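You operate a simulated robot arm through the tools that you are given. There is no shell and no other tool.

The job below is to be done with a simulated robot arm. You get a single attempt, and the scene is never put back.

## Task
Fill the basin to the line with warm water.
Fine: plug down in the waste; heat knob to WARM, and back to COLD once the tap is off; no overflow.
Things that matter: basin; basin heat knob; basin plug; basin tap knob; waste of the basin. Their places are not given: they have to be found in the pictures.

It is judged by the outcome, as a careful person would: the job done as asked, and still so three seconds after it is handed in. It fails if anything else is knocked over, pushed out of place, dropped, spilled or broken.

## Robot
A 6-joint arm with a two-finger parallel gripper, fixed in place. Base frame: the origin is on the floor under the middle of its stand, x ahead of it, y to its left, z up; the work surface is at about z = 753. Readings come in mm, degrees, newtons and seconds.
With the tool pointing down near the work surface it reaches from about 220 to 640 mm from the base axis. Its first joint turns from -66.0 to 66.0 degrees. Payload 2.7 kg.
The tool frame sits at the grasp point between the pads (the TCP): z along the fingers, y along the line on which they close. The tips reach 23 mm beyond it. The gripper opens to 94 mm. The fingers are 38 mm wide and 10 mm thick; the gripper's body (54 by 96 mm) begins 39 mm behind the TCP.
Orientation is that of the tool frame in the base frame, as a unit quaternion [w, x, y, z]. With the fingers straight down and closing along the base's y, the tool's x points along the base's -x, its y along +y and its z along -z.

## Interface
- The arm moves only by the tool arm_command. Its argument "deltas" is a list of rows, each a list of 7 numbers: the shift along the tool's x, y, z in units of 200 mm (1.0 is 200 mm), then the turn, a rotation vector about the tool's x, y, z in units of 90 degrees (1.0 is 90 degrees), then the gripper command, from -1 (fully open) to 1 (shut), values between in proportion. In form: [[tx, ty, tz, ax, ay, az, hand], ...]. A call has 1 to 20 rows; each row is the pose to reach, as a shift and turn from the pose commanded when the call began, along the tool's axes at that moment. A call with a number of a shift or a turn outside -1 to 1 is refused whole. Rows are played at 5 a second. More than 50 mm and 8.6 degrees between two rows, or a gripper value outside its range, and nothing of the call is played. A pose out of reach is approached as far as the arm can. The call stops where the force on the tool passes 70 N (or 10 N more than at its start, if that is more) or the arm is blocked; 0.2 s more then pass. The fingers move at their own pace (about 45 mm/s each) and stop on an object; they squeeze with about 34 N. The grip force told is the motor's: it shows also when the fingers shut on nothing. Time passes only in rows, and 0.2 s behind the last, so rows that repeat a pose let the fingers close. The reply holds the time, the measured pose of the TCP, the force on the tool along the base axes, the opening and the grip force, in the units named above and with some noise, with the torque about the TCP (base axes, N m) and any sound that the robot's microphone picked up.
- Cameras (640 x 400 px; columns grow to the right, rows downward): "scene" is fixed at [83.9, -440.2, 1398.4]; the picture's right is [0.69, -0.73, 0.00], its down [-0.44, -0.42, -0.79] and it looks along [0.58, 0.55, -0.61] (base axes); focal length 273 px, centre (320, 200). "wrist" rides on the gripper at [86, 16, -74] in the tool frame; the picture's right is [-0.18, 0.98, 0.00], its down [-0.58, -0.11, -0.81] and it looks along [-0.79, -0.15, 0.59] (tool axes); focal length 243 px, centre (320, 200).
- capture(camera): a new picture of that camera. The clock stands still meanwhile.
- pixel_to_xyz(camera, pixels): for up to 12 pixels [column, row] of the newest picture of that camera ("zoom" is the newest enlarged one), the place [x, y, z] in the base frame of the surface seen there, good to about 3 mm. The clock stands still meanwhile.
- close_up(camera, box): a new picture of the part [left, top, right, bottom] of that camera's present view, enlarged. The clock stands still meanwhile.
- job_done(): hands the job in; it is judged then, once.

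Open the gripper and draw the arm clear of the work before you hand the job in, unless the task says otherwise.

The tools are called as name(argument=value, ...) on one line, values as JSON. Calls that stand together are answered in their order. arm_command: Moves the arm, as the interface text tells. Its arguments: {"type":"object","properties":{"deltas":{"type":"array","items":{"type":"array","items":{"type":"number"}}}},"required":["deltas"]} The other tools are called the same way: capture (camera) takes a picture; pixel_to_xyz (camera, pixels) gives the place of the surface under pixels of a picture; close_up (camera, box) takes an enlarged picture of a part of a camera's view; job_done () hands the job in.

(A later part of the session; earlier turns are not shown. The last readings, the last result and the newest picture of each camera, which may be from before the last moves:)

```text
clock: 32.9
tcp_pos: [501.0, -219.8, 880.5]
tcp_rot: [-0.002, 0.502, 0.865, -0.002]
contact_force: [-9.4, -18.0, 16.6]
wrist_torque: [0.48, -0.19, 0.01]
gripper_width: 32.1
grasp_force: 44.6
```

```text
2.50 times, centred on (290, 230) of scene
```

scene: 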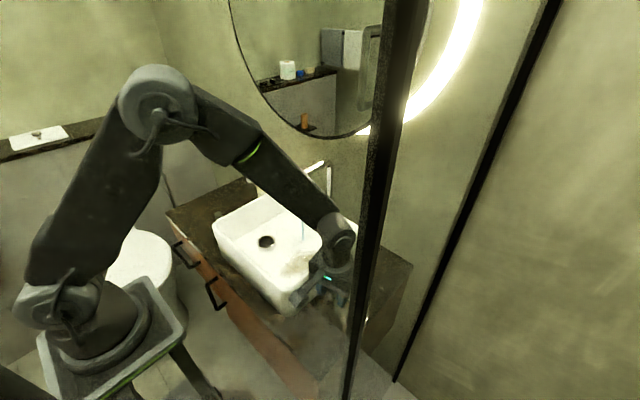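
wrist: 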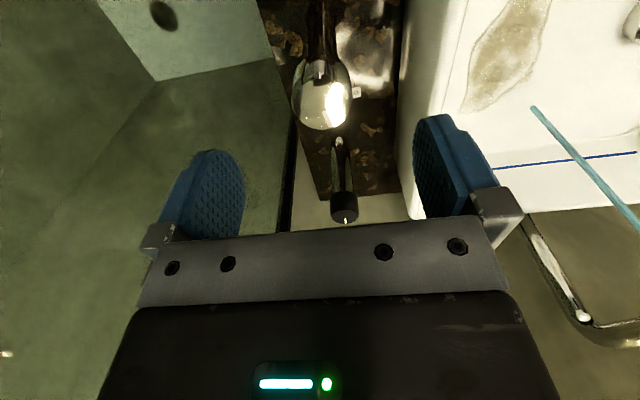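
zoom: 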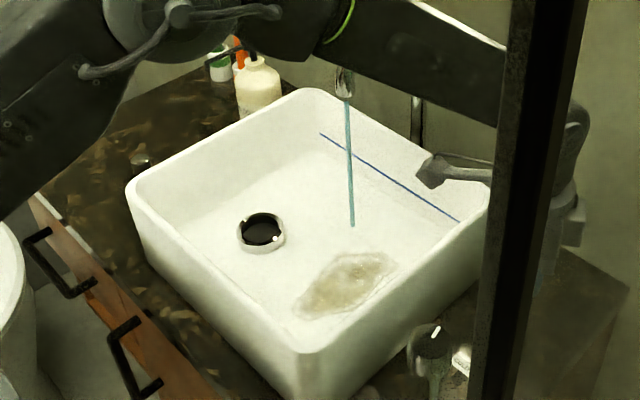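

The knob followed to mid-range; the stream still looks teal. I'll zoom tightly on the stream for colour/steam now, then compare at the other end.

close_up(camera="scene", box=[280, 160, 330, 250])

arm_command(deltas=[[0, 0, 0, 0, 0, 0.07, 1], [0, 0, 0, 0, 0, 0.14, 1], [0, 0, 0, 0, 0, 0.21, 1], [0, 0, 0, 0, 0, 0.28, 1], [0, 0, 0, 0, 0, 0.35, 1], [0, 0, 0, 0, 0, 0.42, 1], [0, 0, 0, 0, 0, 0.49, 1], [0, 0, 0, 0, 0, 0.56, 1], [0, 0, 0, 0, 0, 0.6, 1], [0, 0, 0, 0, 0, 0.6, 1]])

close_up(camera="wrist", box=[240, 40, 440, 240])

close_up(camera="scene", box=[280, 160, 330, 250])

```text
4.44 times, centred on (305, 205) of scene
```

zoom: 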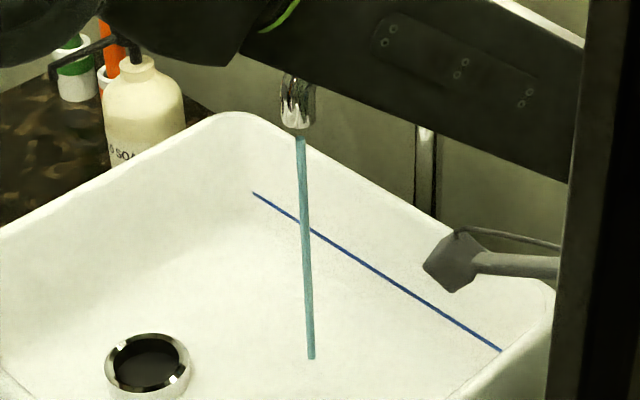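

```text
clock: 35.1
tcp_pos: [500.2, -220.9, 879.6]
tcp_rot: [0.001, 0.84, 0.543, -0.001]
contact_force: [-13.6, -16.8, 21.1]
wrist_torque: [0.22, -0.42, 0.0]
gripper_width: 31.7
grasp_force: 45.5
```

```text
2.00 times, centred on (340, 140) of wrist
```

zoom: 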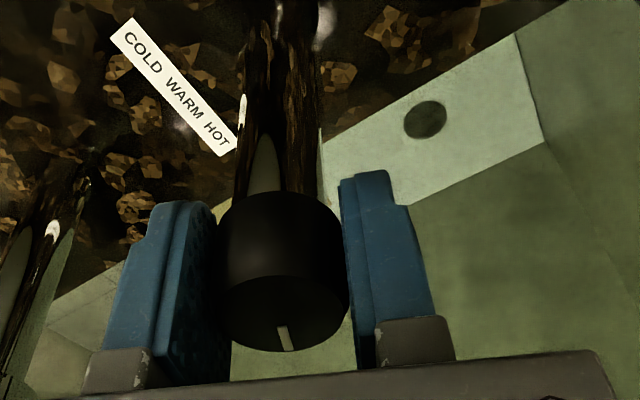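

```text
4.44 times, centred on (305, 205) of scene
```

zoom: 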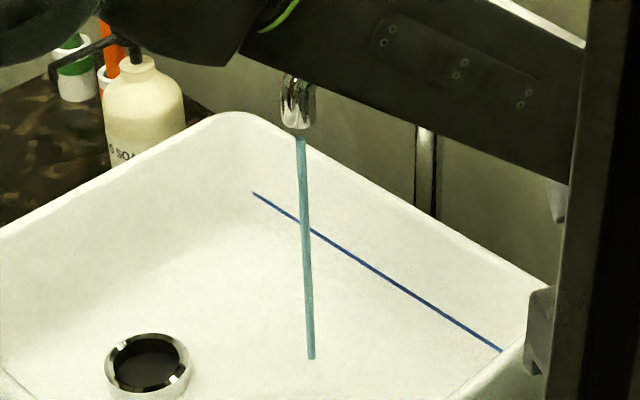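

No visible difference in the stream between positions. I'll look closely at the label itself for ticks or hints about which end is COLD.

close_up(camera="wrist", box=[265, 30, 335, 130])

capture(camera="wrist")

```text
4.00 times, centred on (300, 80) of wrist
```

zoom: 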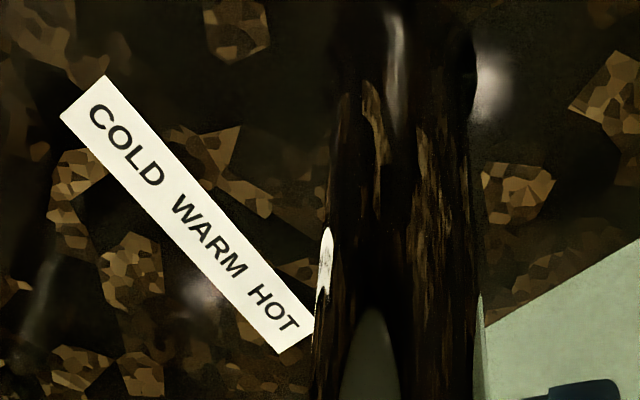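

```text
taken
```

wrist: 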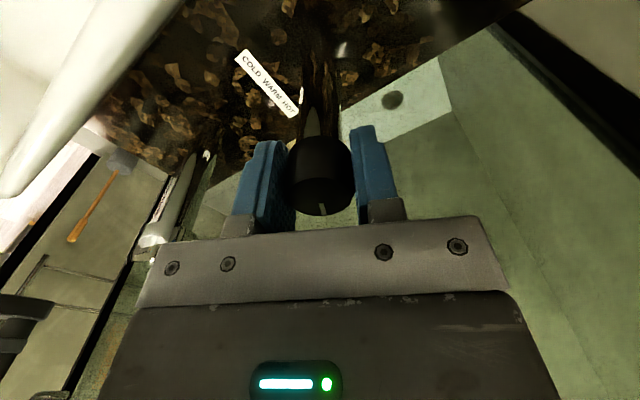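

The label carries no ticks: COLD at the +y (left) end, HOT at the -y (right) end. I'll push the knob gently to its clockwise stop, release and rise, then open the tap wider to see whether stronger flow shows steam at this end (waste still open).

arm_command(deltas=[[0, 0, 0, 0, 0, 0.06, 1], [0, 0, 0, 0, 0, 0.06, 0], [0, 0, 0, 0, 0, 0.06, -0.5], [0, 0, 0, 0, 0, 0.06, -0.5], [0, 0, -0.1, 0, 0, 0.06, -0.5], [0, 0, -0.25, 0, 0, 0, -0.5], [0, 0, -0.4, 0, 0, -0.08, -1], [0, 0, -0.4, 0, 0, -0.16, -1], [0, 0, -0.4, 0, 0, -0.24, -1], [0, 0, -0.4, 0, 0, -0.32, -1], [0, 0, -0.4, 0, 0, -0.37, -1], [0, 0, -0.4, 0, 0, -0.37, -1]])

```text
clock: 37.7
tcp_pos: [499.9, -219.8, 959.7]
tcp_rot: [-0.001, 0.647, 0.762, -0.001]
contact_force: [0.6, -0.7, 0.7]
wrist_torque: [-0.02, 0.01, 0.01]
gripper_width: 93.8
grasp_force: 0.1
```

The gripper is above the heat knob, turned ~81°. I'll go over the tap knob with this orientation, descend and grip, leaving room for a long counter-clockwise turn.

arm_command(deltas=[[0.023, -0.138, 0, 0, 0, 0, -1], [0.045, -0.277, 0, 0, 0, 0, -1], [0.068, -0.415, 0, 0, 0, 0, -1], [0.09, -0.554, 0, 0, 0, 0, -1], [0.113, -0.692, 0, 0, 0, 0, -1], [0.113, -0.692, 0, 0, 0, 0, -1], [0.113, -0.692, 0.1, 0, 0, 0, -1], [0.113, -0.692, 0.2, 0, 0, 0, -1], [0.113, -0.692, 0.3, 0, 0, 0, -1], [0.113, -0.692, 0.4, 0, 0, 0, -1], [0.113, -0.692, 0.4, 0, 0, 0, 0], [0.113, -0.692, 0.4, 0, 0, 0, 1], [0.113, -0.692, 0.4, 0, 0, 0, 1], [0.113, -0.692, 0.4, 0, 0, 0, 1], [0.113, -0.692, 0.4, 0, 0, 0, 1]])

capture(camera="wrist")

```text
clock: 40.9
tcp_pos: [361.0, -218.8, 878.3]
tcp_rot: [-0.002, 0.648, 0.762, -0.001]
contact_force: [-2.2, -0.7, -2.8]
wrist_torque: [0.02, -0.6, -0.04]
gripper_width: 39.9
grasp_force: 44.8
```

```text
taken
```

wrist: 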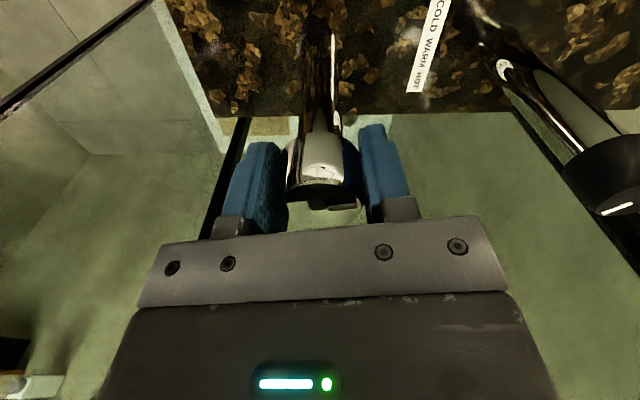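

The tap knob is gripped. I'll open it by about 40° more counter-clockwise and look at the stream.

arm_command(deltas=[[0, 0, 0, 0, 0, -0.08, 1], [0, 0, 0, 0, 0, -0.16, 1], [0, 0, 0, 0, 0, -0.24, 1], [0, 0, 0, 0, 0, -0.32, 1], [0, 0, 0, 0, 0, -0.4, 1], [0, 0, 0, 0, 0, -0.45, 1], [0, 0, 0, 0, 0, -0.45, 1]])

capture(camera="scene")

close_up(camera="scene", box=[210, 150, 370, 310])

```text
clock: 42.5
tcp_pos: [359.6, -218.3, 880.6]
tcp_rot: [-0.003, 0.343, 0.939, -0.001]
contact_force: [-1.9, -15.6, -27.3]
wrist_torque: [0.22, -1.18, 0.0]
gripper_width: 40.0
grasp_force: 45.4
```

```text
taken
```

scene: 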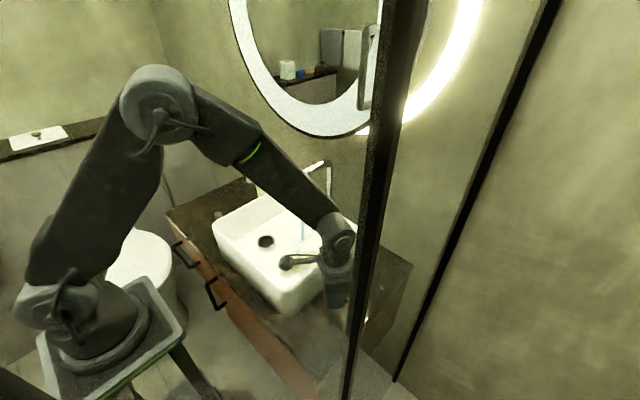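

```text
2.50 times, centred on (290, 230) of scene
```

zoom: 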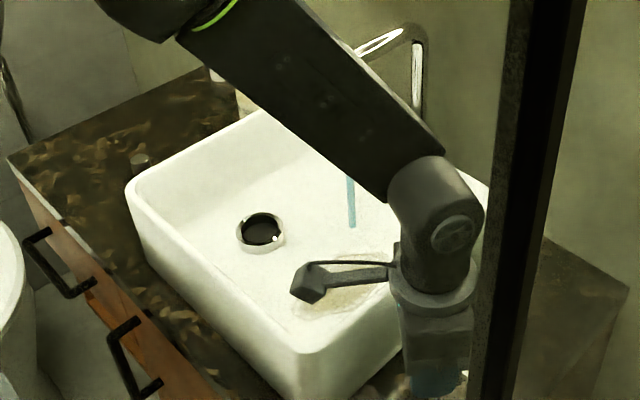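

The stream is thicker now, and the mirror at the top of the scene shows a new whitish band around its edge — possibly fogging from hot water. I'll zoom in on the mirror.

close_up(camera="scene", box=[220, 0, 400, 150])

arm_command(deltas=[[0, 0, 0, 0, 0, 0, 1], [0, 0, 0, 0, 0, 0, 1], [0, 0, 0, 0, 0, 0, 1], [0, 0, 0, 0, 0, 0, 1], [0, 0, 0, 0, 0, 0, 1]])

close_up(camera="scene", box=[220, 0, 400, 150])

close_up(camera="scene", box=[210, 150, 370, 310])

```text
2.67 times, centred on (310, 75) of scene
```

zoom: 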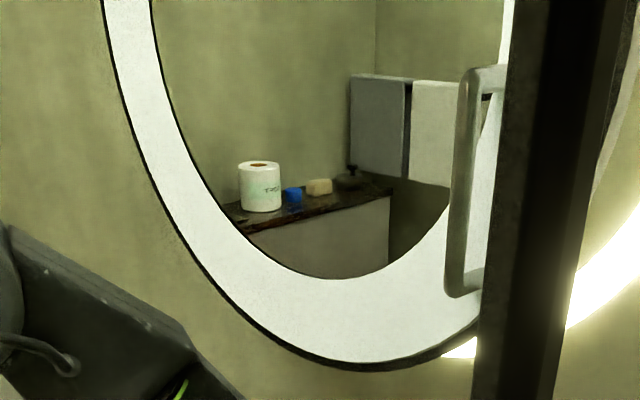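

```text
clock: 43.7
tcp_pos: [359.2, -218.8, 877.7]
tcp_rot: [-0.003, 0.344, 0.939, 0.0]
contact_force: [-5.4, -18.5, -29.7]
wrist_torque: [0.61, -0.68, 0.0]
gripper_width: 39.9
grasp_force: 45.2
```

```text
2.67 times, centred on (310, 75) of scene
```

zoom: 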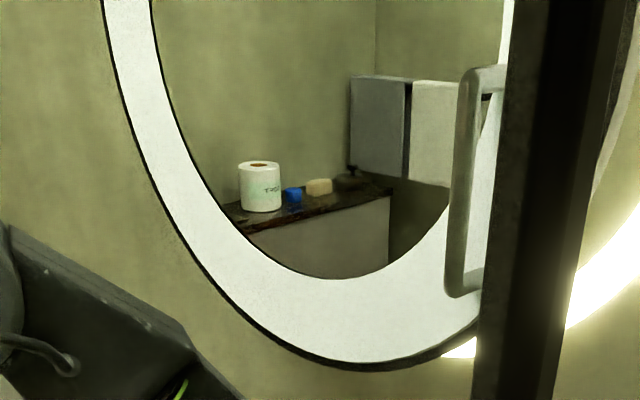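

```text
2.50 times, centred on (290, 230) of scene
```

zoom: 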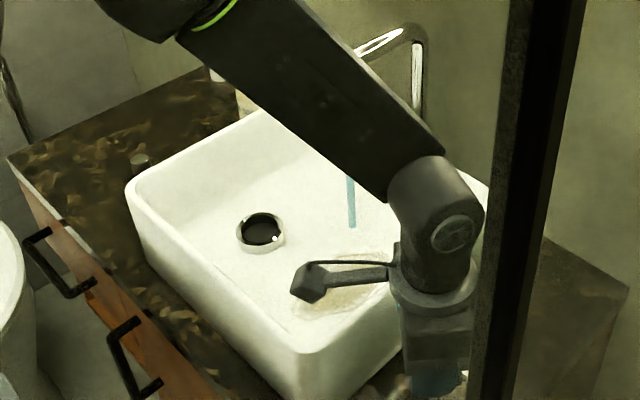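

A crisp white fog band now covers the mirror's rim; it wasn't there with the heat mark at +x. So the clockwise end (-120°) is HOT and the +x end is COLD, matching the label order. I'll shut the tap now by turning it back clockwise to its stop.

arm_command(deltas=[[0, 0, 0, 0, 0, 0.08, 1], [0, 0, 0, 0, 0, 0.16, 1], [0, 0, 0, 0, 0, 0.24, 1], [0, 0, 0, 0, 0, 0.32, 1], [0, 0, 0, 0, 0, 0.4, 1], [0, 0, 0, 0, 0, 0.48, 1], [0, 0, 0, 0, 0, 0.54, 1], [0, 0, 0, 0, 0, 0.59, 1], [0, 0, 0, 0, 0, 0.62, 1], [0, 0, 0, 0, 0, 0.62, 1]])

close_up(camera="scene", box=[210, 150, 370, 310])

close_up(camera="scene", box=[220, 0, 400, 150])

capture(camera="wrist")

```text
clock: 45.9
tcp_pos: [359.8, -219.2, 880.8]
tcp_rot: [-0.001, 0.743, 0.669, -0.002]
contact_force: [-6.4, -4.4, -18.2]
wrist_torque: [0.33, -0.77, 0.37]
gripper_width: 39.7
grasp_force: 45.2
```

```text
2.50 times, centred on (290, 230) of scene
```

zoom: 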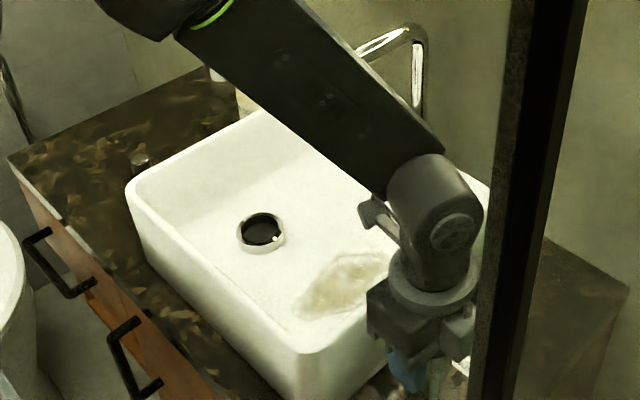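

```text
2.67 times, centred on (310, 75) of scene
```

zoom: 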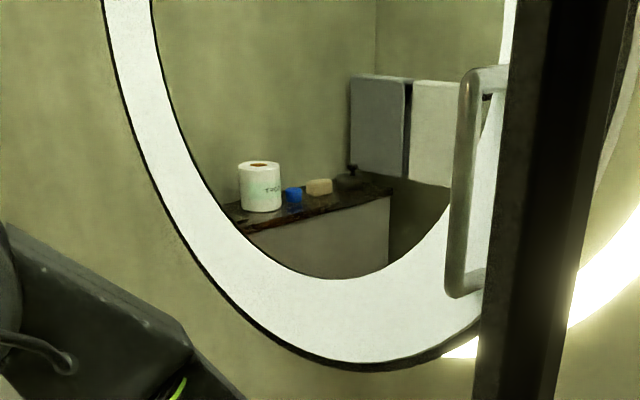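

```text
taken
```

wrist: 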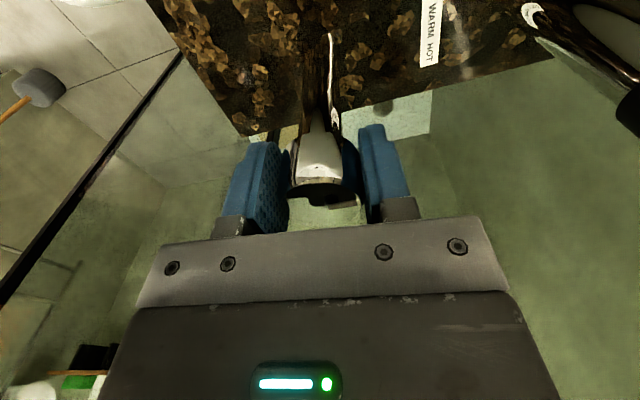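

The stream has stopped and the tap knob is against its off stop (0.37 N·m). I'll release, rise, and turn the gripper to about 60° so I can take the heat knob from HOT back to WARM.

arm_command(deltas=[[0, 0, 0, 0, 0, 0, 0], [0, 0, 0, 0, 0, 0, -1], [0, 0, 0, 0, 0, 0, -1], [0, 0, -0.1, 0, 0, 0, -1], [0, 0, -0.25, 0, 0, 0, -1], [0, 0, -0.4, 0, 0, -0.08, -1], [0, 0, -0.4, 0, 0, -0.16, -1], [0, 0, -0.4, 0, 0, -0.24, -1], [0, 0, -0.4, 0, 0, -0.32, -1], [0, 0, -0.4, 0, 0, -0.4, -1], [0, 0, -0.4, 0, 0, -0.4, -1]])

capture(camera="scene")

capture(camera="wrist")

```text
clock: 48.3
tcp_pos: [360.2, -219.2, 959.7]
tcp_rot: [-0.001, 0.5, 0.866, -0.001]
contact_force: [0.2, 0.6, 0.0]
wrist_torque: [0.03, -0.02, 0.02]
gripper_width: 94.0
grasp_force: 0.1
```

```text
taken
```

scene: 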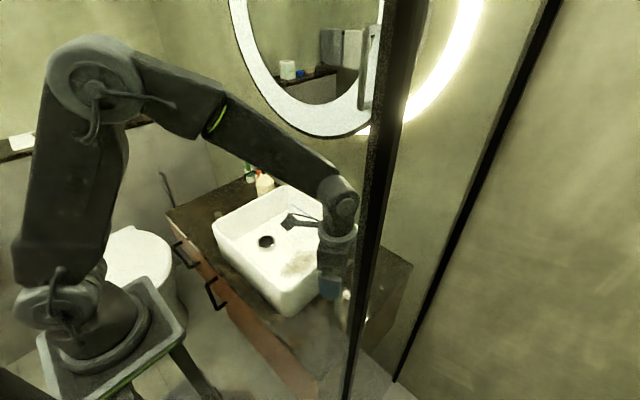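

```text
taken
```

wrist: 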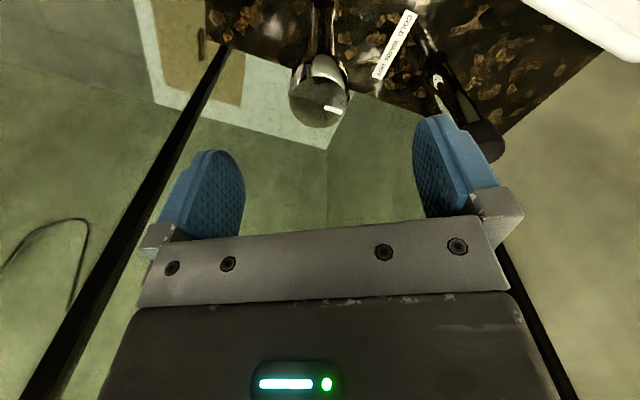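

The tap mark at (337,107) sits back at +x and the basin is empty and dry of flow. Now I move to the heat knob in this orientation, grip it and turn 60° counter-clockwise to WARM.

arm_command(deltas=[[-0.07, 0.12, 0, 0, 0, 0, -1], [-0.14, 0.241, 0, 0, 0, 0, -1], [-0.21, 0.362, 0, 0, 0, 0, -1], [-0.28, 0.482, 0, 0, 0, 0, -1], [-0.351, 0.603, 0, 0, 0, 0, -1], [-0.351, 0.603, 0, 0, 0, 0, -1], [-0.351, 0.603, 0.1, 0, 0, 0, -1], [-0.351, 0.603, 0.2, 0, 0, 0, -1], [-0.351, 0.603, 0.3, 0, 0, 0, -1], [-0.351, 0.603, 0.4, 0, 0, 0, -1], [-0.351, 0.603, 0.4, 0, 0, 0, 0], [-0.351, 0.603, 0.4, 0, 0, 0, 1], [-0.351, 0.603, 0.4, 0, 0, 0, 1], [-0.351, 0.603, 0.4, 0, 0, 0, 1], [-0.351, 0.603, 0.4, 0, 0, 0, 1]])

close_up(camera="wrist", box=[240, 40, 440, 240])

```text
clock: 51.5
tcp_pos: [500.3, -219.0, 879.7]
tcp_rot: [-0.001, 0.501, 0.865, -0.001]
contact_force: [0.2, -0.6, -1.6]
wrist_torque: [0.13, -0.31, 0.0]
gripper_width: 31.8
grasp_force: 45.1
```

```text
2.00 times, centred on (340, 140) of wrist
```

zoom: 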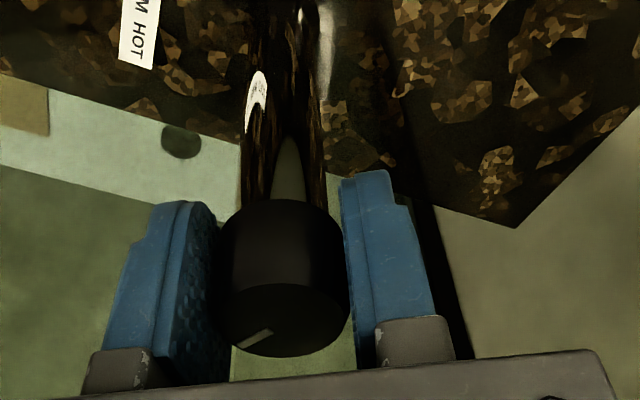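

The mark points to about -120° (HOT end) as expected. Now I turn 60° counter-clockwise to WARM.

arm_command(deltas=[[0, 0, 0, 0, 0, -0.08, 1], [0, 0, 0, 0, 0, -0.16, 1], [0, 0, 0, 0, 0, -0.24, 1], [0, 0, 0, 0, 0, -0.32, 1], [0, 0, 0, 0, 0, -0.4, 1], [0, 0, 0, 0, 0, -0.48, 1], [0, 0, 0, 0, 0, -0.56, 1], [0, 0, 0, 0, 0, -0.62, 1], [0, 0, 0, 0, 0, -0.667, 1], [0, 0, 0, 0, 0, -0.667, 1], [0, 0, 0, 0, 0, -0.667, 0], [0, 0, 0, 0, 0, -0.667, -1], [0, 0, 0, 0, 0, -0.667, -1], [0, 0, -0.1, 0, 0, -0.667, -1], [0, 0, -0.25, 0, 0, -0.667, -1], [0, 0, -0.4, 0, 0, -0.667, -1], [0, 0, -0.4, 0, 0, -0.667, -1]])

close_up(camera="wrist", box=[280, 40, 370, 130])

capture(camera="scene")

```text
clock: 55.1
tcp_pos: [500.7, -218.0, 958.9]
tcp_rot: [-0.002, 0.001, 1.0, 0.0]
contact_force: [0.9, -0.3, 0.6]
wrist_torque: [-0.02, 0.02, -0.01]
gripper_width: 93.9
grasp_force: 0.1
```

```text
4.44 times, centred on (325, 85) of wrist
```

zoom: 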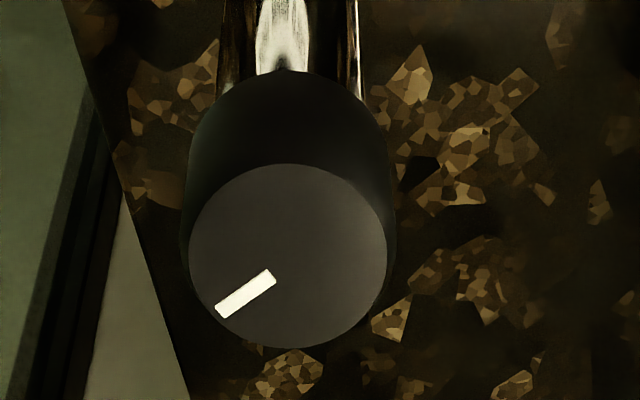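

```text
taken
```

scene: 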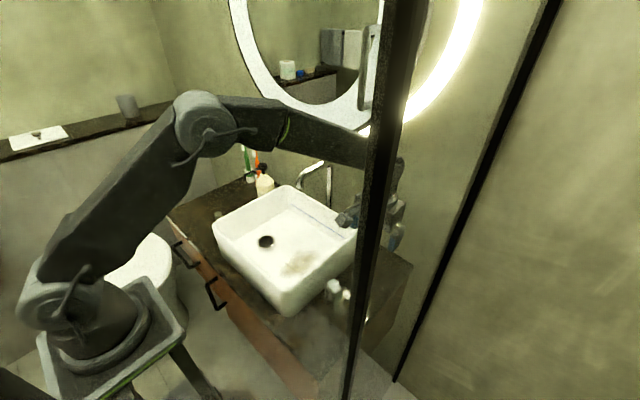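

The heat mark reads about -61°, i.e. mid-range = WARM. The mirror's fog band looks thinner; I'll compare it, and look at the plug area for the next step.

close_up(camera="scene", box=[220, 0, 400, 150])

close_up(camera="scene", box=[190, 190, 300, 270])

```text
2.67 times, centred on (310, 75) of scene
```

zoom: 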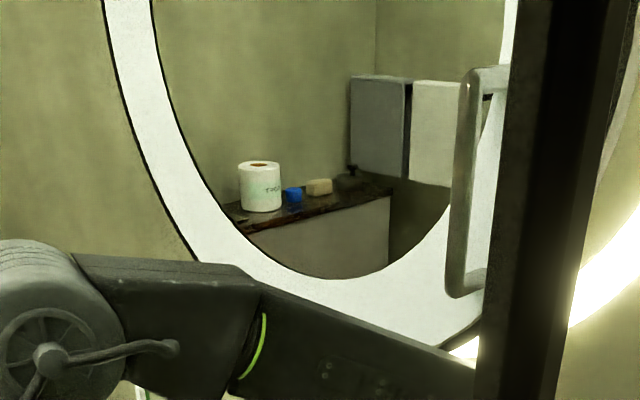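

```text
5.00 times, centred on (245, 230) of scene
```

zoom: 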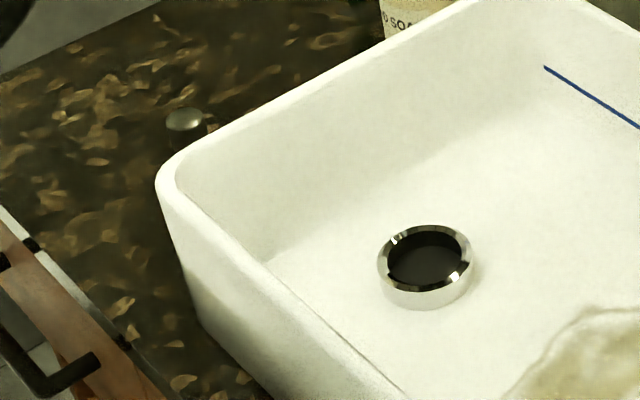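

The band on the mirror is unchanged, so I want a clearer look at it before trusting it as a heat cue. I'll rise toward the starting viewpoint, where I have a reference picture of the mirror.

arm_command(deltas=[[0, 0, -0.2, 0, 0, 0, -1], [0, 0, -0.4, 0, 0, 0, -1], [0.08, 0.1, -0.6, 0, 0, 0, -1], [0.16, 0.2, -0.75, 0, 0, 0, -1], [0.24, 0.32, -0.85, 0, 0, 0, -1], [0.32, 0.44, -0.95, 0, 0, 0, -1], [0.4, 0.56, -1, 0, 0, 0, -1], [0.4375, 0.618, -1, 0, 0, 0, -1], [0.4375, 0.618, -1, 0, 0, 0, -1]])

arm_command(deltas=[[0, 0, -0.17, 0, 0, 0, -1], [0, 0, -0.34, 0, 0, 0, -1], [0, 0, -0.34, 0, 0, 0, -1]])

capture(camera="wrist")

capture(camera="scene")

```text
clock: 56.1
tcp_pos: [451.5, -216.9, 1006.6]
tcp_rot: [-0.098, 0.038, 0.994, 0.033]
contact_force: [0.5, 0.1, 0.6]
wrist_torque: [0.02, -0.04, 0.03]
gripper_width: 93.9
grasp_force: 0.0
stopped in row 5: the arm was blocked; the commanded pose is now the measured one
```

```text
clock: 56.8
tcp_pos: [430.6, -206.8, 1020.6]
tcp_rot: [-0.187, 0.036, 0.98, 0.059]
contact_force: [0.1, 0.4, 0.6]
wrist_torque: [-0.03, 0.0, 0.0]
gripper_width: 94.1
grasp_force: 0.1
stopped in row 3: the arm was blocked; the commanded pose is now the measured one
```

```text
taken
```

wrist: 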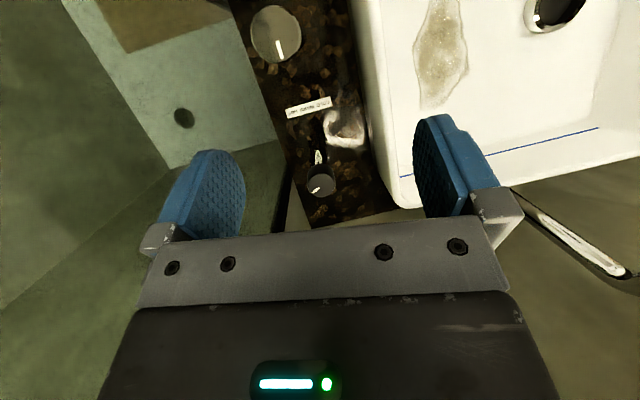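

```text
taken
```

scene: 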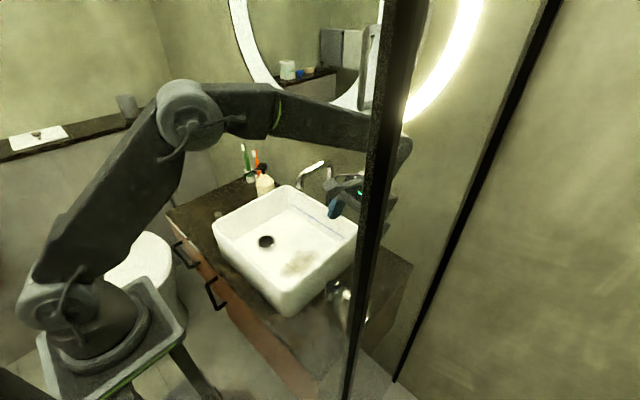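

The arm reports being blocked again while rising here, with no force on the tool, so a link may be near something such as the handle at (372,60). I'll measure the places around the wrist and that handle before moving again.

pixel_to_xyz(camera="scene", pixels=[[366, 60], [371, 30], [363, 105], [378, 40], [365, 95], [300, 60], [245, 40], [360, 125], [445, 80], [400, 150], [330, 120], [290, 20]])

close_up(camera="scene", box=[300, 0, 500, 240])

```text
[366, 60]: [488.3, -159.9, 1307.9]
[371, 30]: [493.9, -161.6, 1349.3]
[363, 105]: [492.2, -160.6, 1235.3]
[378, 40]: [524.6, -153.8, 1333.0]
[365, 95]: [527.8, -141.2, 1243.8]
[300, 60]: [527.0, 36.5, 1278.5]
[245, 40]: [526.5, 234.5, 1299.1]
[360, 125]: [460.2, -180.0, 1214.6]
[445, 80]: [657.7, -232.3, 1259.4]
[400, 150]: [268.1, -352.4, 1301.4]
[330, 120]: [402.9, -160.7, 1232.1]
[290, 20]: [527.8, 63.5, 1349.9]
```

```text
1.67 times, centred on (400, 120) of scene
```

zoom: 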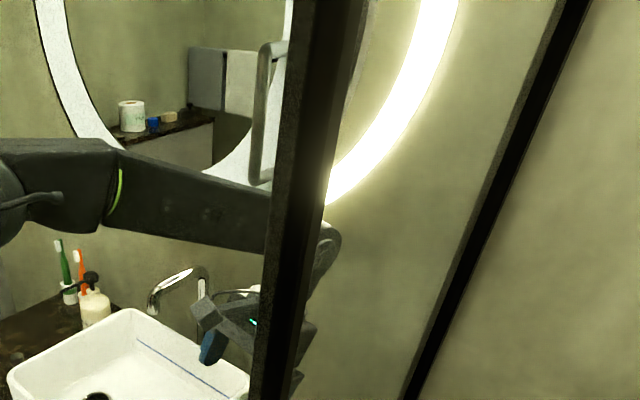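

The mirror is a cabinet face at x≈527 with a handle at (490,-160, z 1235–1349): the arm's wrist meets that handle when I rise near x=500. From now on I'll back off in -x first. I retreat 100 mm toward the base and level the tool.

arm_command(deltas=[[0.116, -0.0115, 0.045, 0.019, -0.06, -0.0115, -1], [0.232, -0.023, 0.09, 0.038, -0.12, -0.023, -1], [0.348, -0.0345, 0.136, 0.057, -0.18, -0.0345, -1], [0.464, -0.046, 0.181, 0.0756, -0.24, -0.046, -1], [0.464, -0.046, 0.181, 0.0756, -0.24, -0.046, -1]])

capture(camera="scene")

```text
clock: 58.0
tcp_pos: [330.6, -207.8, 1017.8]
tcp_rot: [0.002, -0.001, 1.0, -0.001]
contact_force: [0.3, 0.3, -0.1]
wrist_torque: [-0.02, 0.0, 0.01]
gripper_width: 93.9
grasp_force: 0.1
```

```text
taken
```

scene: 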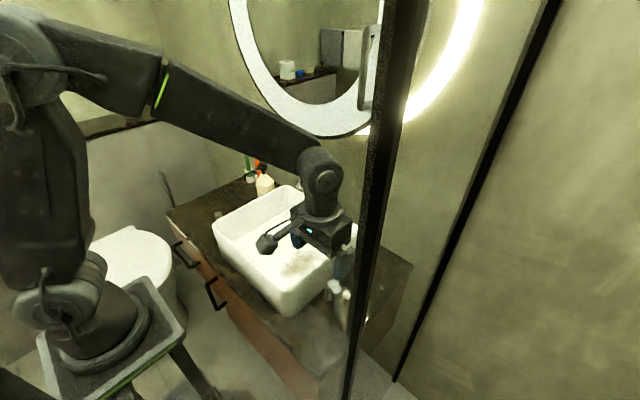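

The mirror looks the same; I'll keep watching it. Next the plug: I travel across at z≈1018, staying at x≈300–330, well clear of the spout (x≥480).

arm_command(deltas=[[0.02, 0.17, 0, 0, 0, 0, -1], [0.04, 0.34, 0, 0, 0, 0, -1], [0.06, 0.51, 0, 0, 0, 0, -1], [0.08, 0.68, 0, 0, 0, 0, -1], [0.1, 0.85, 0, 0, 0, 0, -1], [0.1, 1, 0, 0, 0, 0, -1]])

arm_command(deltas=[[0, 0.17, 0, 0, 0, 0, -1], [0, 0.34, 0, 0, 0, 0, -1], [0.02, 0.51, 0, 0, 0, 0, -1], [0.03, 0.68, 0, 0, 0, 0, -1], [0.05, 0.85, 0, 0, 0, 0, -1], [0.05, 1, 0, 0, 0, 0, -1]])

arm_command(deltas=[[0, 0.12, 0, 0, 0, 0, -1], [0, 0.24, 0, 0, 0, 0, -1], [0.02, 0.36, 0, 0, 0, 0, -1], [0.03, 0.46, 0, 0, 0, 0, -1], [0.03, 0.46, 0, 0, 0, 0, -1]])

capture(camera="wrist")

capture(camera="scene")

```text
clock: 59.4
tcp_pos: [310.9, -7.6, 1020.6]
tcp_rot: [0.001, 0.001, 1.0, -0.002]
contact_force: [1.3, 0.1, 0.0]
wrist_torque: [0.01, 0.05, -0.01]
gripper_width: 94.2
grasp_force: 0.1
```

```text
clock: 60.8
tcp_pos: [299.3, 194.5, 1019.4]
tcp_rot: [0.001, 0.0, 1.0, -0.002]
contact_force: [0.8, 0.1, 0.5]
wrist_torque: [0.0, 0.01, 0.03]
gripper_width: 94.0
grasp_force: 0.0
```

```text
clock: 62.0
tcp_pos: [294.4, 285.5, 1019.6]
tcp_rot: [0.0, -0.001, 1.0, -0.001]
contact_force: [-0.7, -0.7, 0.1]
wrist_torque: [0.02, -0.03, 0.01]
gripper_width: 94.1
grasp_force: 0.1
```

```text
taken
```

wrist: 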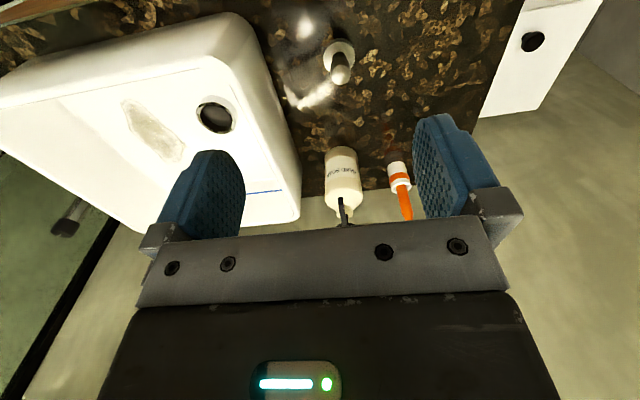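

```text
taken
```

scene: 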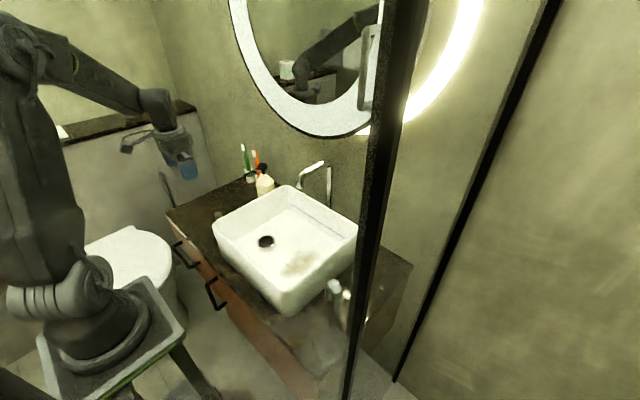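

The plug is visible at about (340,62) in the wrist view, stem toward the camera's lower side. I'll zoom and measure its disc and stem.

close_up(camera="wrist", box=[300, 20, 380, 110])

pixel_to_xyz(camera="wrist", pixels=[[341, 76], [339, 66], [338, 55], [325, 55], [354, 52], [338, 40], [340, 80], [333, 68], [347, 68], [216, 117], [202, 117], [230, 117]])

close_up(camera="wrist", box=[180, 80, 260, 150])

```text
4.44 times, centred on (340, 65) of wrist
```

zoom: 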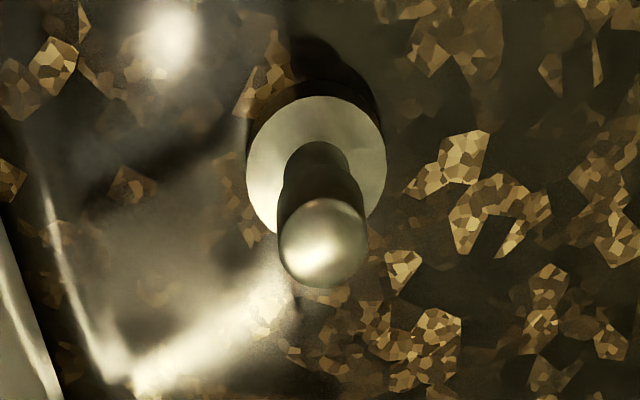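

```text
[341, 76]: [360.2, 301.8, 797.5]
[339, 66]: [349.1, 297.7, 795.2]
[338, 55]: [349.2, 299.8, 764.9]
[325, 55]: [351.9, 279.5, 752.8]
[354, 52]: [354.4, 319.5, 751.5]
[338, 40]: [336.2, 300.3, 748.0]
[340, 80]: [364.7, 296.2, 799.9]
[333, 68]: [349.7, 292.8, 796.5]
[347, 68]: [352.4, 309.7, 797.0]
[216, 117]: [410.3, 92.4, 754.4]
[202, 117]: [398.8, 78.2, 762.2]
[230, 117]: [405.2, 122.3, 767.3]
```

```text
5.71 times, centred on (220, 115) of wrist
```

zoom: 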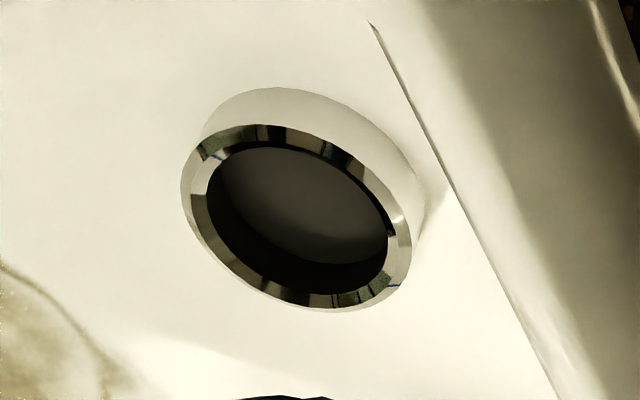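

Plug: disc centred near (355,300) with top z≈752 and ~41 mm across; stem ~18 mm thick with top at z≈798. I'll move above it to z≈900 and refine the position.

arm_command(deltas=[[-0.063, 0.0145, 0.12, 0, 0, 0, -1], [-0.125, 0.029, 0.24, 0, 0, 0, -1], [-0.188, 0.0435, 0.36, 0, 0, 0, -1], [-0.25, 0.058, 0.48, 0, 0, 0, -1], [-0.313, 0.0725, 0.598, 0, 0, 0, -1], [-0.313, 0.0725, 0.598, 0, 0, 0, -1]])

capture(camera="wrist")

```text
clock: 63.4
tcp_pos: [358.4, 299.1, 899.7]
tcp_rot: [0.002, 0.0, 1.0, 0.0]
contact_force: [1.0, -0.2, -0.3]
wrist_torque: [-0.05, 0.0, 0.01]
gripper_width: 94.0
grasp_force: 0.1
```

```text
taken
```

wrist: 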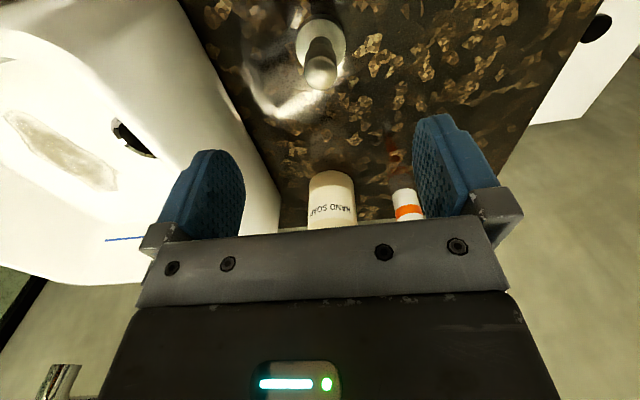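

The plug's stem top is at about (320,72) in the wrist view. I'll measure its edges for the final approach.

pixel_to_xyz(camera="wrist", pixels=[[320, 74], [320, 60], [305, 72], [336, 72], [320, 86], [299, 45], [345, 45], [320, 22], [320, 45], [308, 60], [332, 60]])

close_up(camera="wrist", box=[270, 0, 370, 110])

```text
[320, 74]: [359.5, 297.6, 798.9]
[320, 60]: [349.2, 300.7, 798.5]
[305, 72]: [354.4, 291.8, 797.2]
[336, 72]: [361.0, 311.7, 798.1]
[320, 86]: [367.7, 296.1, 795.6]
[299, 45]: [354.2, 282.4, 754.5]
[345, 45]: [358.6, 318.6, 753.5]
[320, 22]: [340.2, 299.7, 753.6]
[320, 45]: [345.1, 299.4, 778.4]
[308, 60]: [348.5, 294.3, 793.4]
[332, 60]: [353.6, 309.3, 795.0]
```

```text
3.64 times, centred on (320, 55) of wrist
```

zoom: 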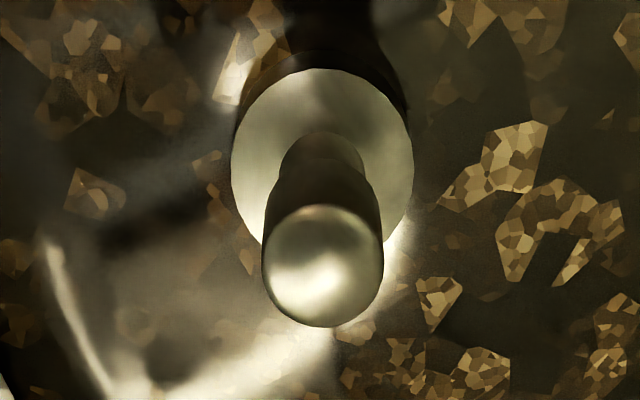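

Plug centre is (358.5,300.5), stem about 20 mm thick at the top. I'll descend to z≈784 (tips above the disc) and close on the stem.

arm_command(deltas=[[0, 0.007, 0.12, 0, 0, 0, -1], [0, 0.007, 0.24, 0, 0, 0, -1], [0, 0.007, 0.36, 0, 0, 0, -1], [0, 0.007, 0.48, 0, 0, 0, -1], [0, 0.007, 0.5785, 0, 0, 0, -1], [0, 0.007, 0.5785, 0, 0, 0, 0], [0, 0.007, 0.5785, 0, 0, 0, 0.6], [0, 0.007, 0.5785, 0, 0, 0, 1], [0, 0.007, 0.5785, 0, 0, 0, 1], [0, 0.007, 0.5785, 0, 0, 0, 1], [0, 0.007, 0.5785, 0, 0, 0, 1]])

capture(camera="wrist")

```text
clock: 65.8
tcp_pos: [358.4, 301.5, 784.2]
tcp_rot: [0.0, -0.001, 1.0, -0.001]
contact_force: [-0.7, 0.2, 0.1]
wrist_torque: [0.01, 0.02, -0.01]
gripper_width: 23.8
grasp_force: 33.8
```

```text
taken
```

wrist: 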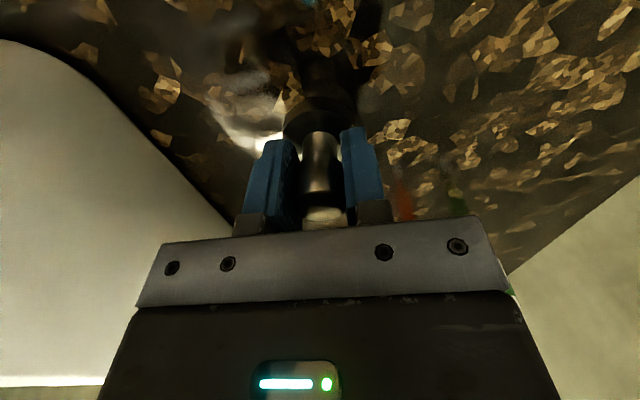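

The stem is held (23.8 mm). I'll lift it 150 mm so the plug bottom clears the basin rim (z≈860).

arm_command(deltas=[[0, 0, -0.1, 0, 0, 0, 1], [0, 0, -0.25, 0, 0, 0, 1], [0, 0, -0.4, 0, 0, 0, 1], [0, 0, -0.6, 0, 0, 0, 1], [0, 0, -0.8, 0, 0, 0, 1], [0, 0, -0.9, 0, 0, 0, 1], [0, 0, -0.9, 0, 0, 0, 1]])

capture(camera="wrist")

capture(camera="scene")

```text
clock: 67.4
tcp_pos: [354.4, 299.3, 963.2]
tcp_rot: [0.002, -0.001, 1.0, -0.001]
contact_force: [0.3, -1.1, -0.4]
wrist_torque: [0.02, 0.0, 0.0]
gripper_width: 23.5
grasp_force: 34.4
```

```text
taken
```

wrist: 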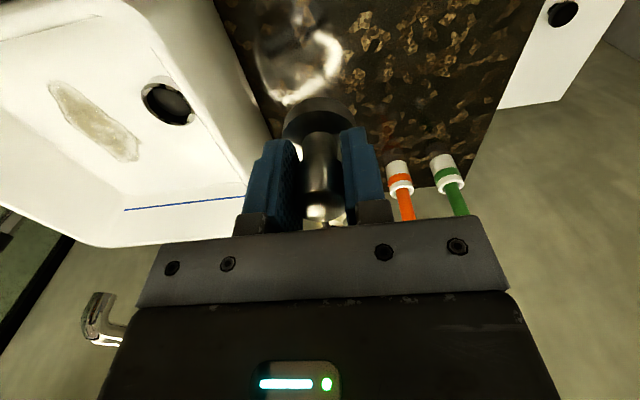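

```text
taken
```

scene: 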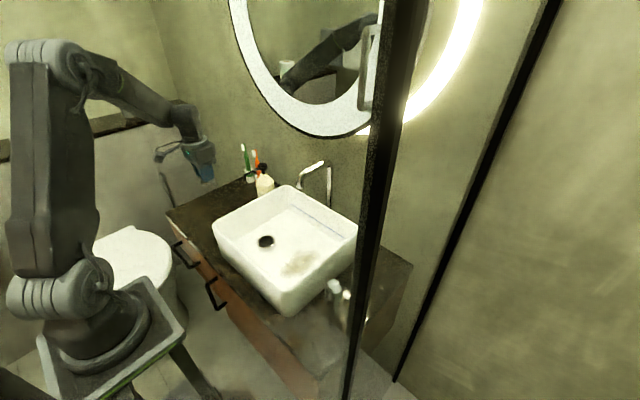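

The plug hangs in the gripper. Now I measure the waste ring accurately in both cameras (scene ~(266,241), wrist ~(168,103)).

close_up(camera="scene", box=[246, 226, 286, 256])

pixel_to_xyz(camera="zoom", pixels=[[320, 200], [200, 200], [250, 200], [400, 200], [440, 200], [320, 120], [320, 150], [320, 260], [320, 290]])

close_up(camera="wrist", box=[130, 70, 210, 140])

```text
13.33 times, centred on (266, 241) of scene
```

zoom: 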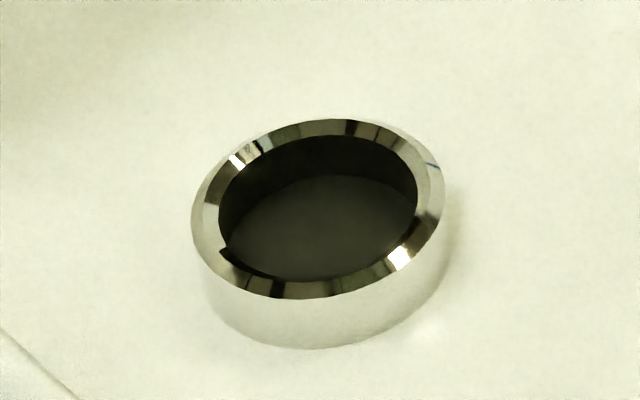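

```text
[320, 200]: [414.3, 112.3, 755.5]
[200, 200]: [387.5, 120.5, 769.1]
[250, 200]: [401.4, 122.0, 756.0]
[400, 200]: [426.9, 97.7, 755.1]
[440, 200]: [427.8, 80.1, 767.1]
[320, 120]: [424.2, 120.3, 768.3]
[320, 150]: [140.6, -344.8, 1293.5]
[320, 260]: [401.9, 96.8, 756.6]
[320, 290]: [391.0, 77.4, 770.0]
```

```text
5.71 times, centred on (170, 105) of wrist
```

zoom: 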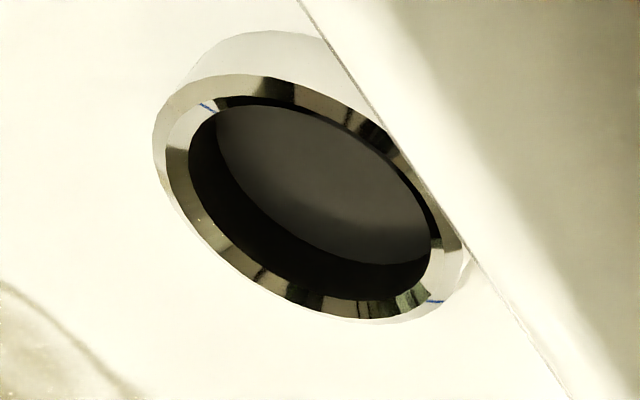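

Ring top is at z≈769 with centre at about (407.6,99.5), opening ≈47 mm wide and its floor at z≈755.5; the plug is ≈41 mm wide. I'll carry the plug over it at this height while turning the gripper 90° counter-clockwise, so the wrist camera ends up over the open middle of the basin rather than near the rim.

arm_command(deltas=[[-0.022, -0.083, 0, 0, 0, -0.083, 1], [-0.044, -0.166, 0, 0, 0, -0.166, 1], [-0.066, -0.25, 0, 0, 0, -0.25, 1], [-0.088, -0.333, 0, 0, 0, -0.333, 1], [-0.11, -0.416, 0, 0, 0, -0.416, 1], [-0.133, -0.5, 0, 0, 0, -0.5, 1], [-0.155, -0.583, 0, 0, 0, -0.583, 1], [-0.177, -0.666, 0, 0, 0, -0.666, 1], [-0.2, -0.75, 0, 0, 0, -0.75, 1], [-0.222, -0.833, 0, 0, 0, -0.833, 1], [-0.244, -0.916, 0, 0, 0, -0.916, 1], [-0.266, -0.999, 0, 0, 0, -1.0, 1], [-0.266, -0.999, 0, 0, 0, -1.0, 1]])

capture(camera="scene")

capture(camera="wrist")

```text
clock: 70.2
tcp_pos: [409.8, 99.8, 964.9]
tcp_rot: [-0.001, 0.708, -0.706, 0.001]
contact_force: [-0.6, 0.1, -0.9]
wrist_torque: [0.0, 0.06, -0.01]
gripper_width: 23.5
grasp_force: 34.8
```

```text
taken
```

scene: 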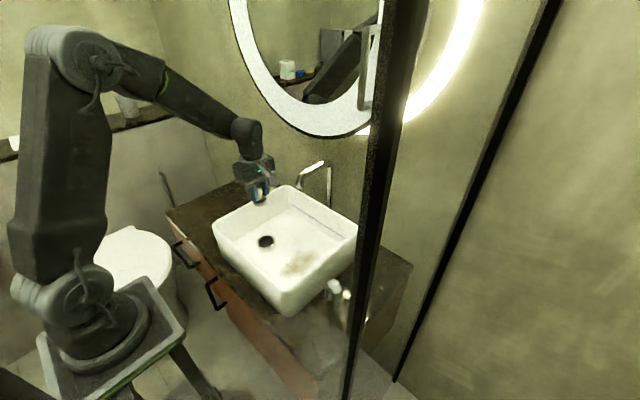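

```text
taken
```

wrist: 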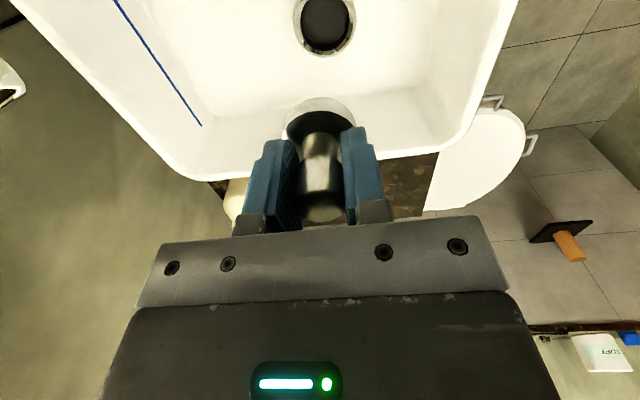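

The camera now looks from -y: the plug's disc shows at about (318,118) and the waste ring at (325,25). I'll measure the plug disc and ring in this view to align them.

close_up(camera="wrist", box=[270, 0, 380, 150])

pixel_to_xyz(camera="wrist", pixels=[[285, 120], [355, 118], [320, 100], [320, 112], [292, 128], [350, 126], [297, 25], [353, 25], [325, 53], [325, 20], [320, 145], [320, 170]])

close_up(camera="scene", box=[235, 160, 295, 215])

```text
2.67 times, centred on (325, 75) of wrist
```

zoom: 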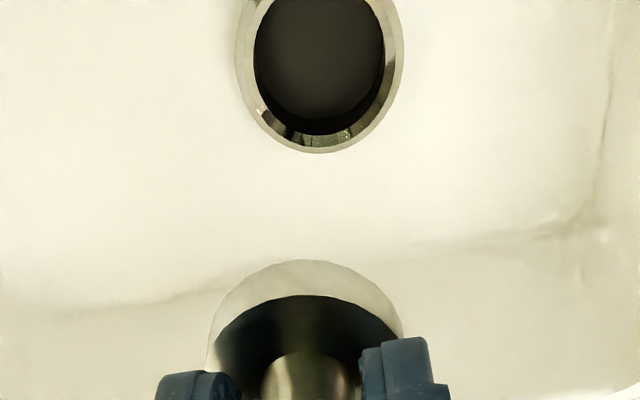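

```text
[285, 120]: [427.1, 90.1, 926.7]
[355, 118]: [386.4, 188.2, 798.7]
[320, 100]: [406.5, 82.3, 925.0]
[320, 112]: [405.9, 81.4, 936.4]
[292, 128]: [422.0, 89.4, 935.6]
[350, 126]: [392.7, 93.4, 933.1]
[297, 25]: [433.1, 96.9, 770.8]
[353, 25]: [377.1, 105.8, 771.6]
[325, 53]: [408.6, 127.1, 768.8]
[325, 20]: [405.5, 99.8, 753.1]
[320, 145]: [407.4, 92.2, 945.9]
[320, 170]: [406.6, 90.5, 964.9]
```

```text
7.27 times, centred on (265, 188) of scene
```

zoom: 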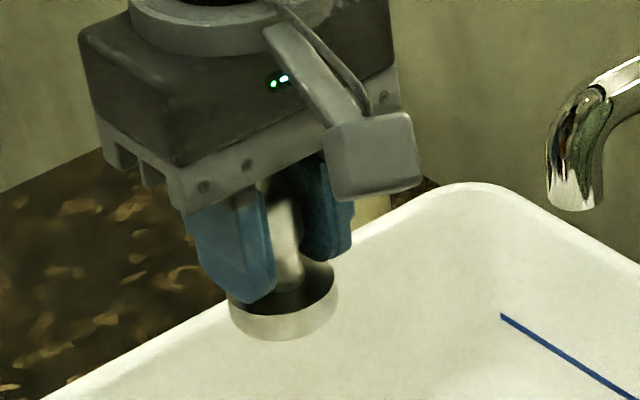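

The plug disc's centre is about (409,102), while the ring's centre is about (407,99.6). I'll correct by (-2,-2.6) mm and go down until the plug bottom is just above the ring (TCP z≈822), then check.

arm_command(deltas=[[0.013, 0.01, 0.1, 0, 0, 0, 1], [0.013, 0.01, 0.2, 0, 0, 0, 1], [0.013, 0.01, 0.3, 0, 0, 0, 1], [0.013, 0.01, 0.4, 0, 0, 0, 1], [0.013, 0.01, 0.5, 0, 0, 0, 1], [0.013, 0.01, 0.6, 0, 0, 0, 1], [0.013, 0.01, 0.67, 0, 0, 0, 1], [0.013, 0.01, 0.715, 0, 0, 0, 1], [0.013, 0.01, 0.715, 0, 0, 0, 1]])

close_up(camera="scene", box=[240, 205, 295, 260])

close_up(camera="wrist", box=[250, 60, 390, 200])

```text
clock: 72.2
tcp_pos: [407.8, 98.6, 821.8]
tcp_rot: [-0.001, 0.708, -0.707, 0.001]
contact_force: [0.9, 0.6, -0.8]
wrist_torque: [-0.01, -0.05, -0.04]
gripper_width: 23.6
grasp_force: 34.0
```

```text
7.27 times, centred on (268, 232) of scene
```

zoom: 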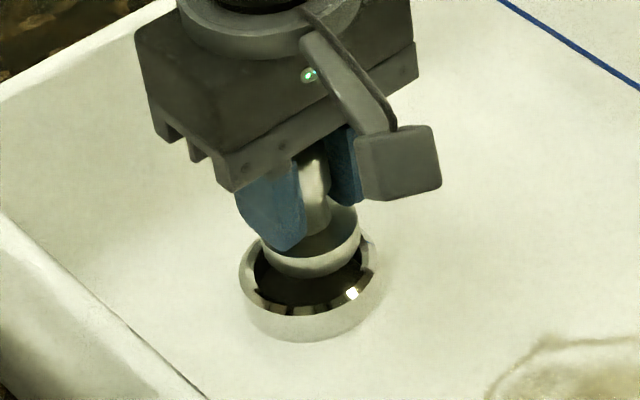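

```text
2.86 times, centred on (320, 130) of wrist
```

zoom: 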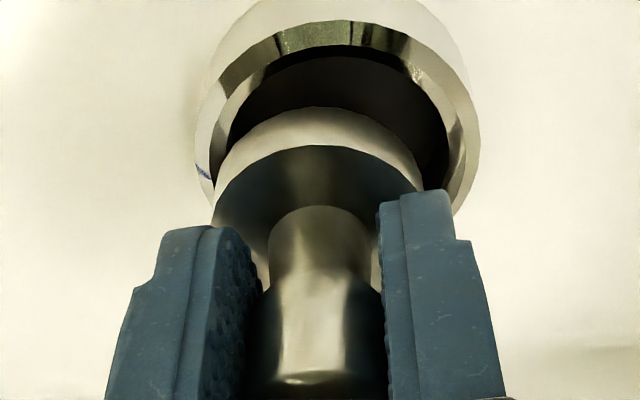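

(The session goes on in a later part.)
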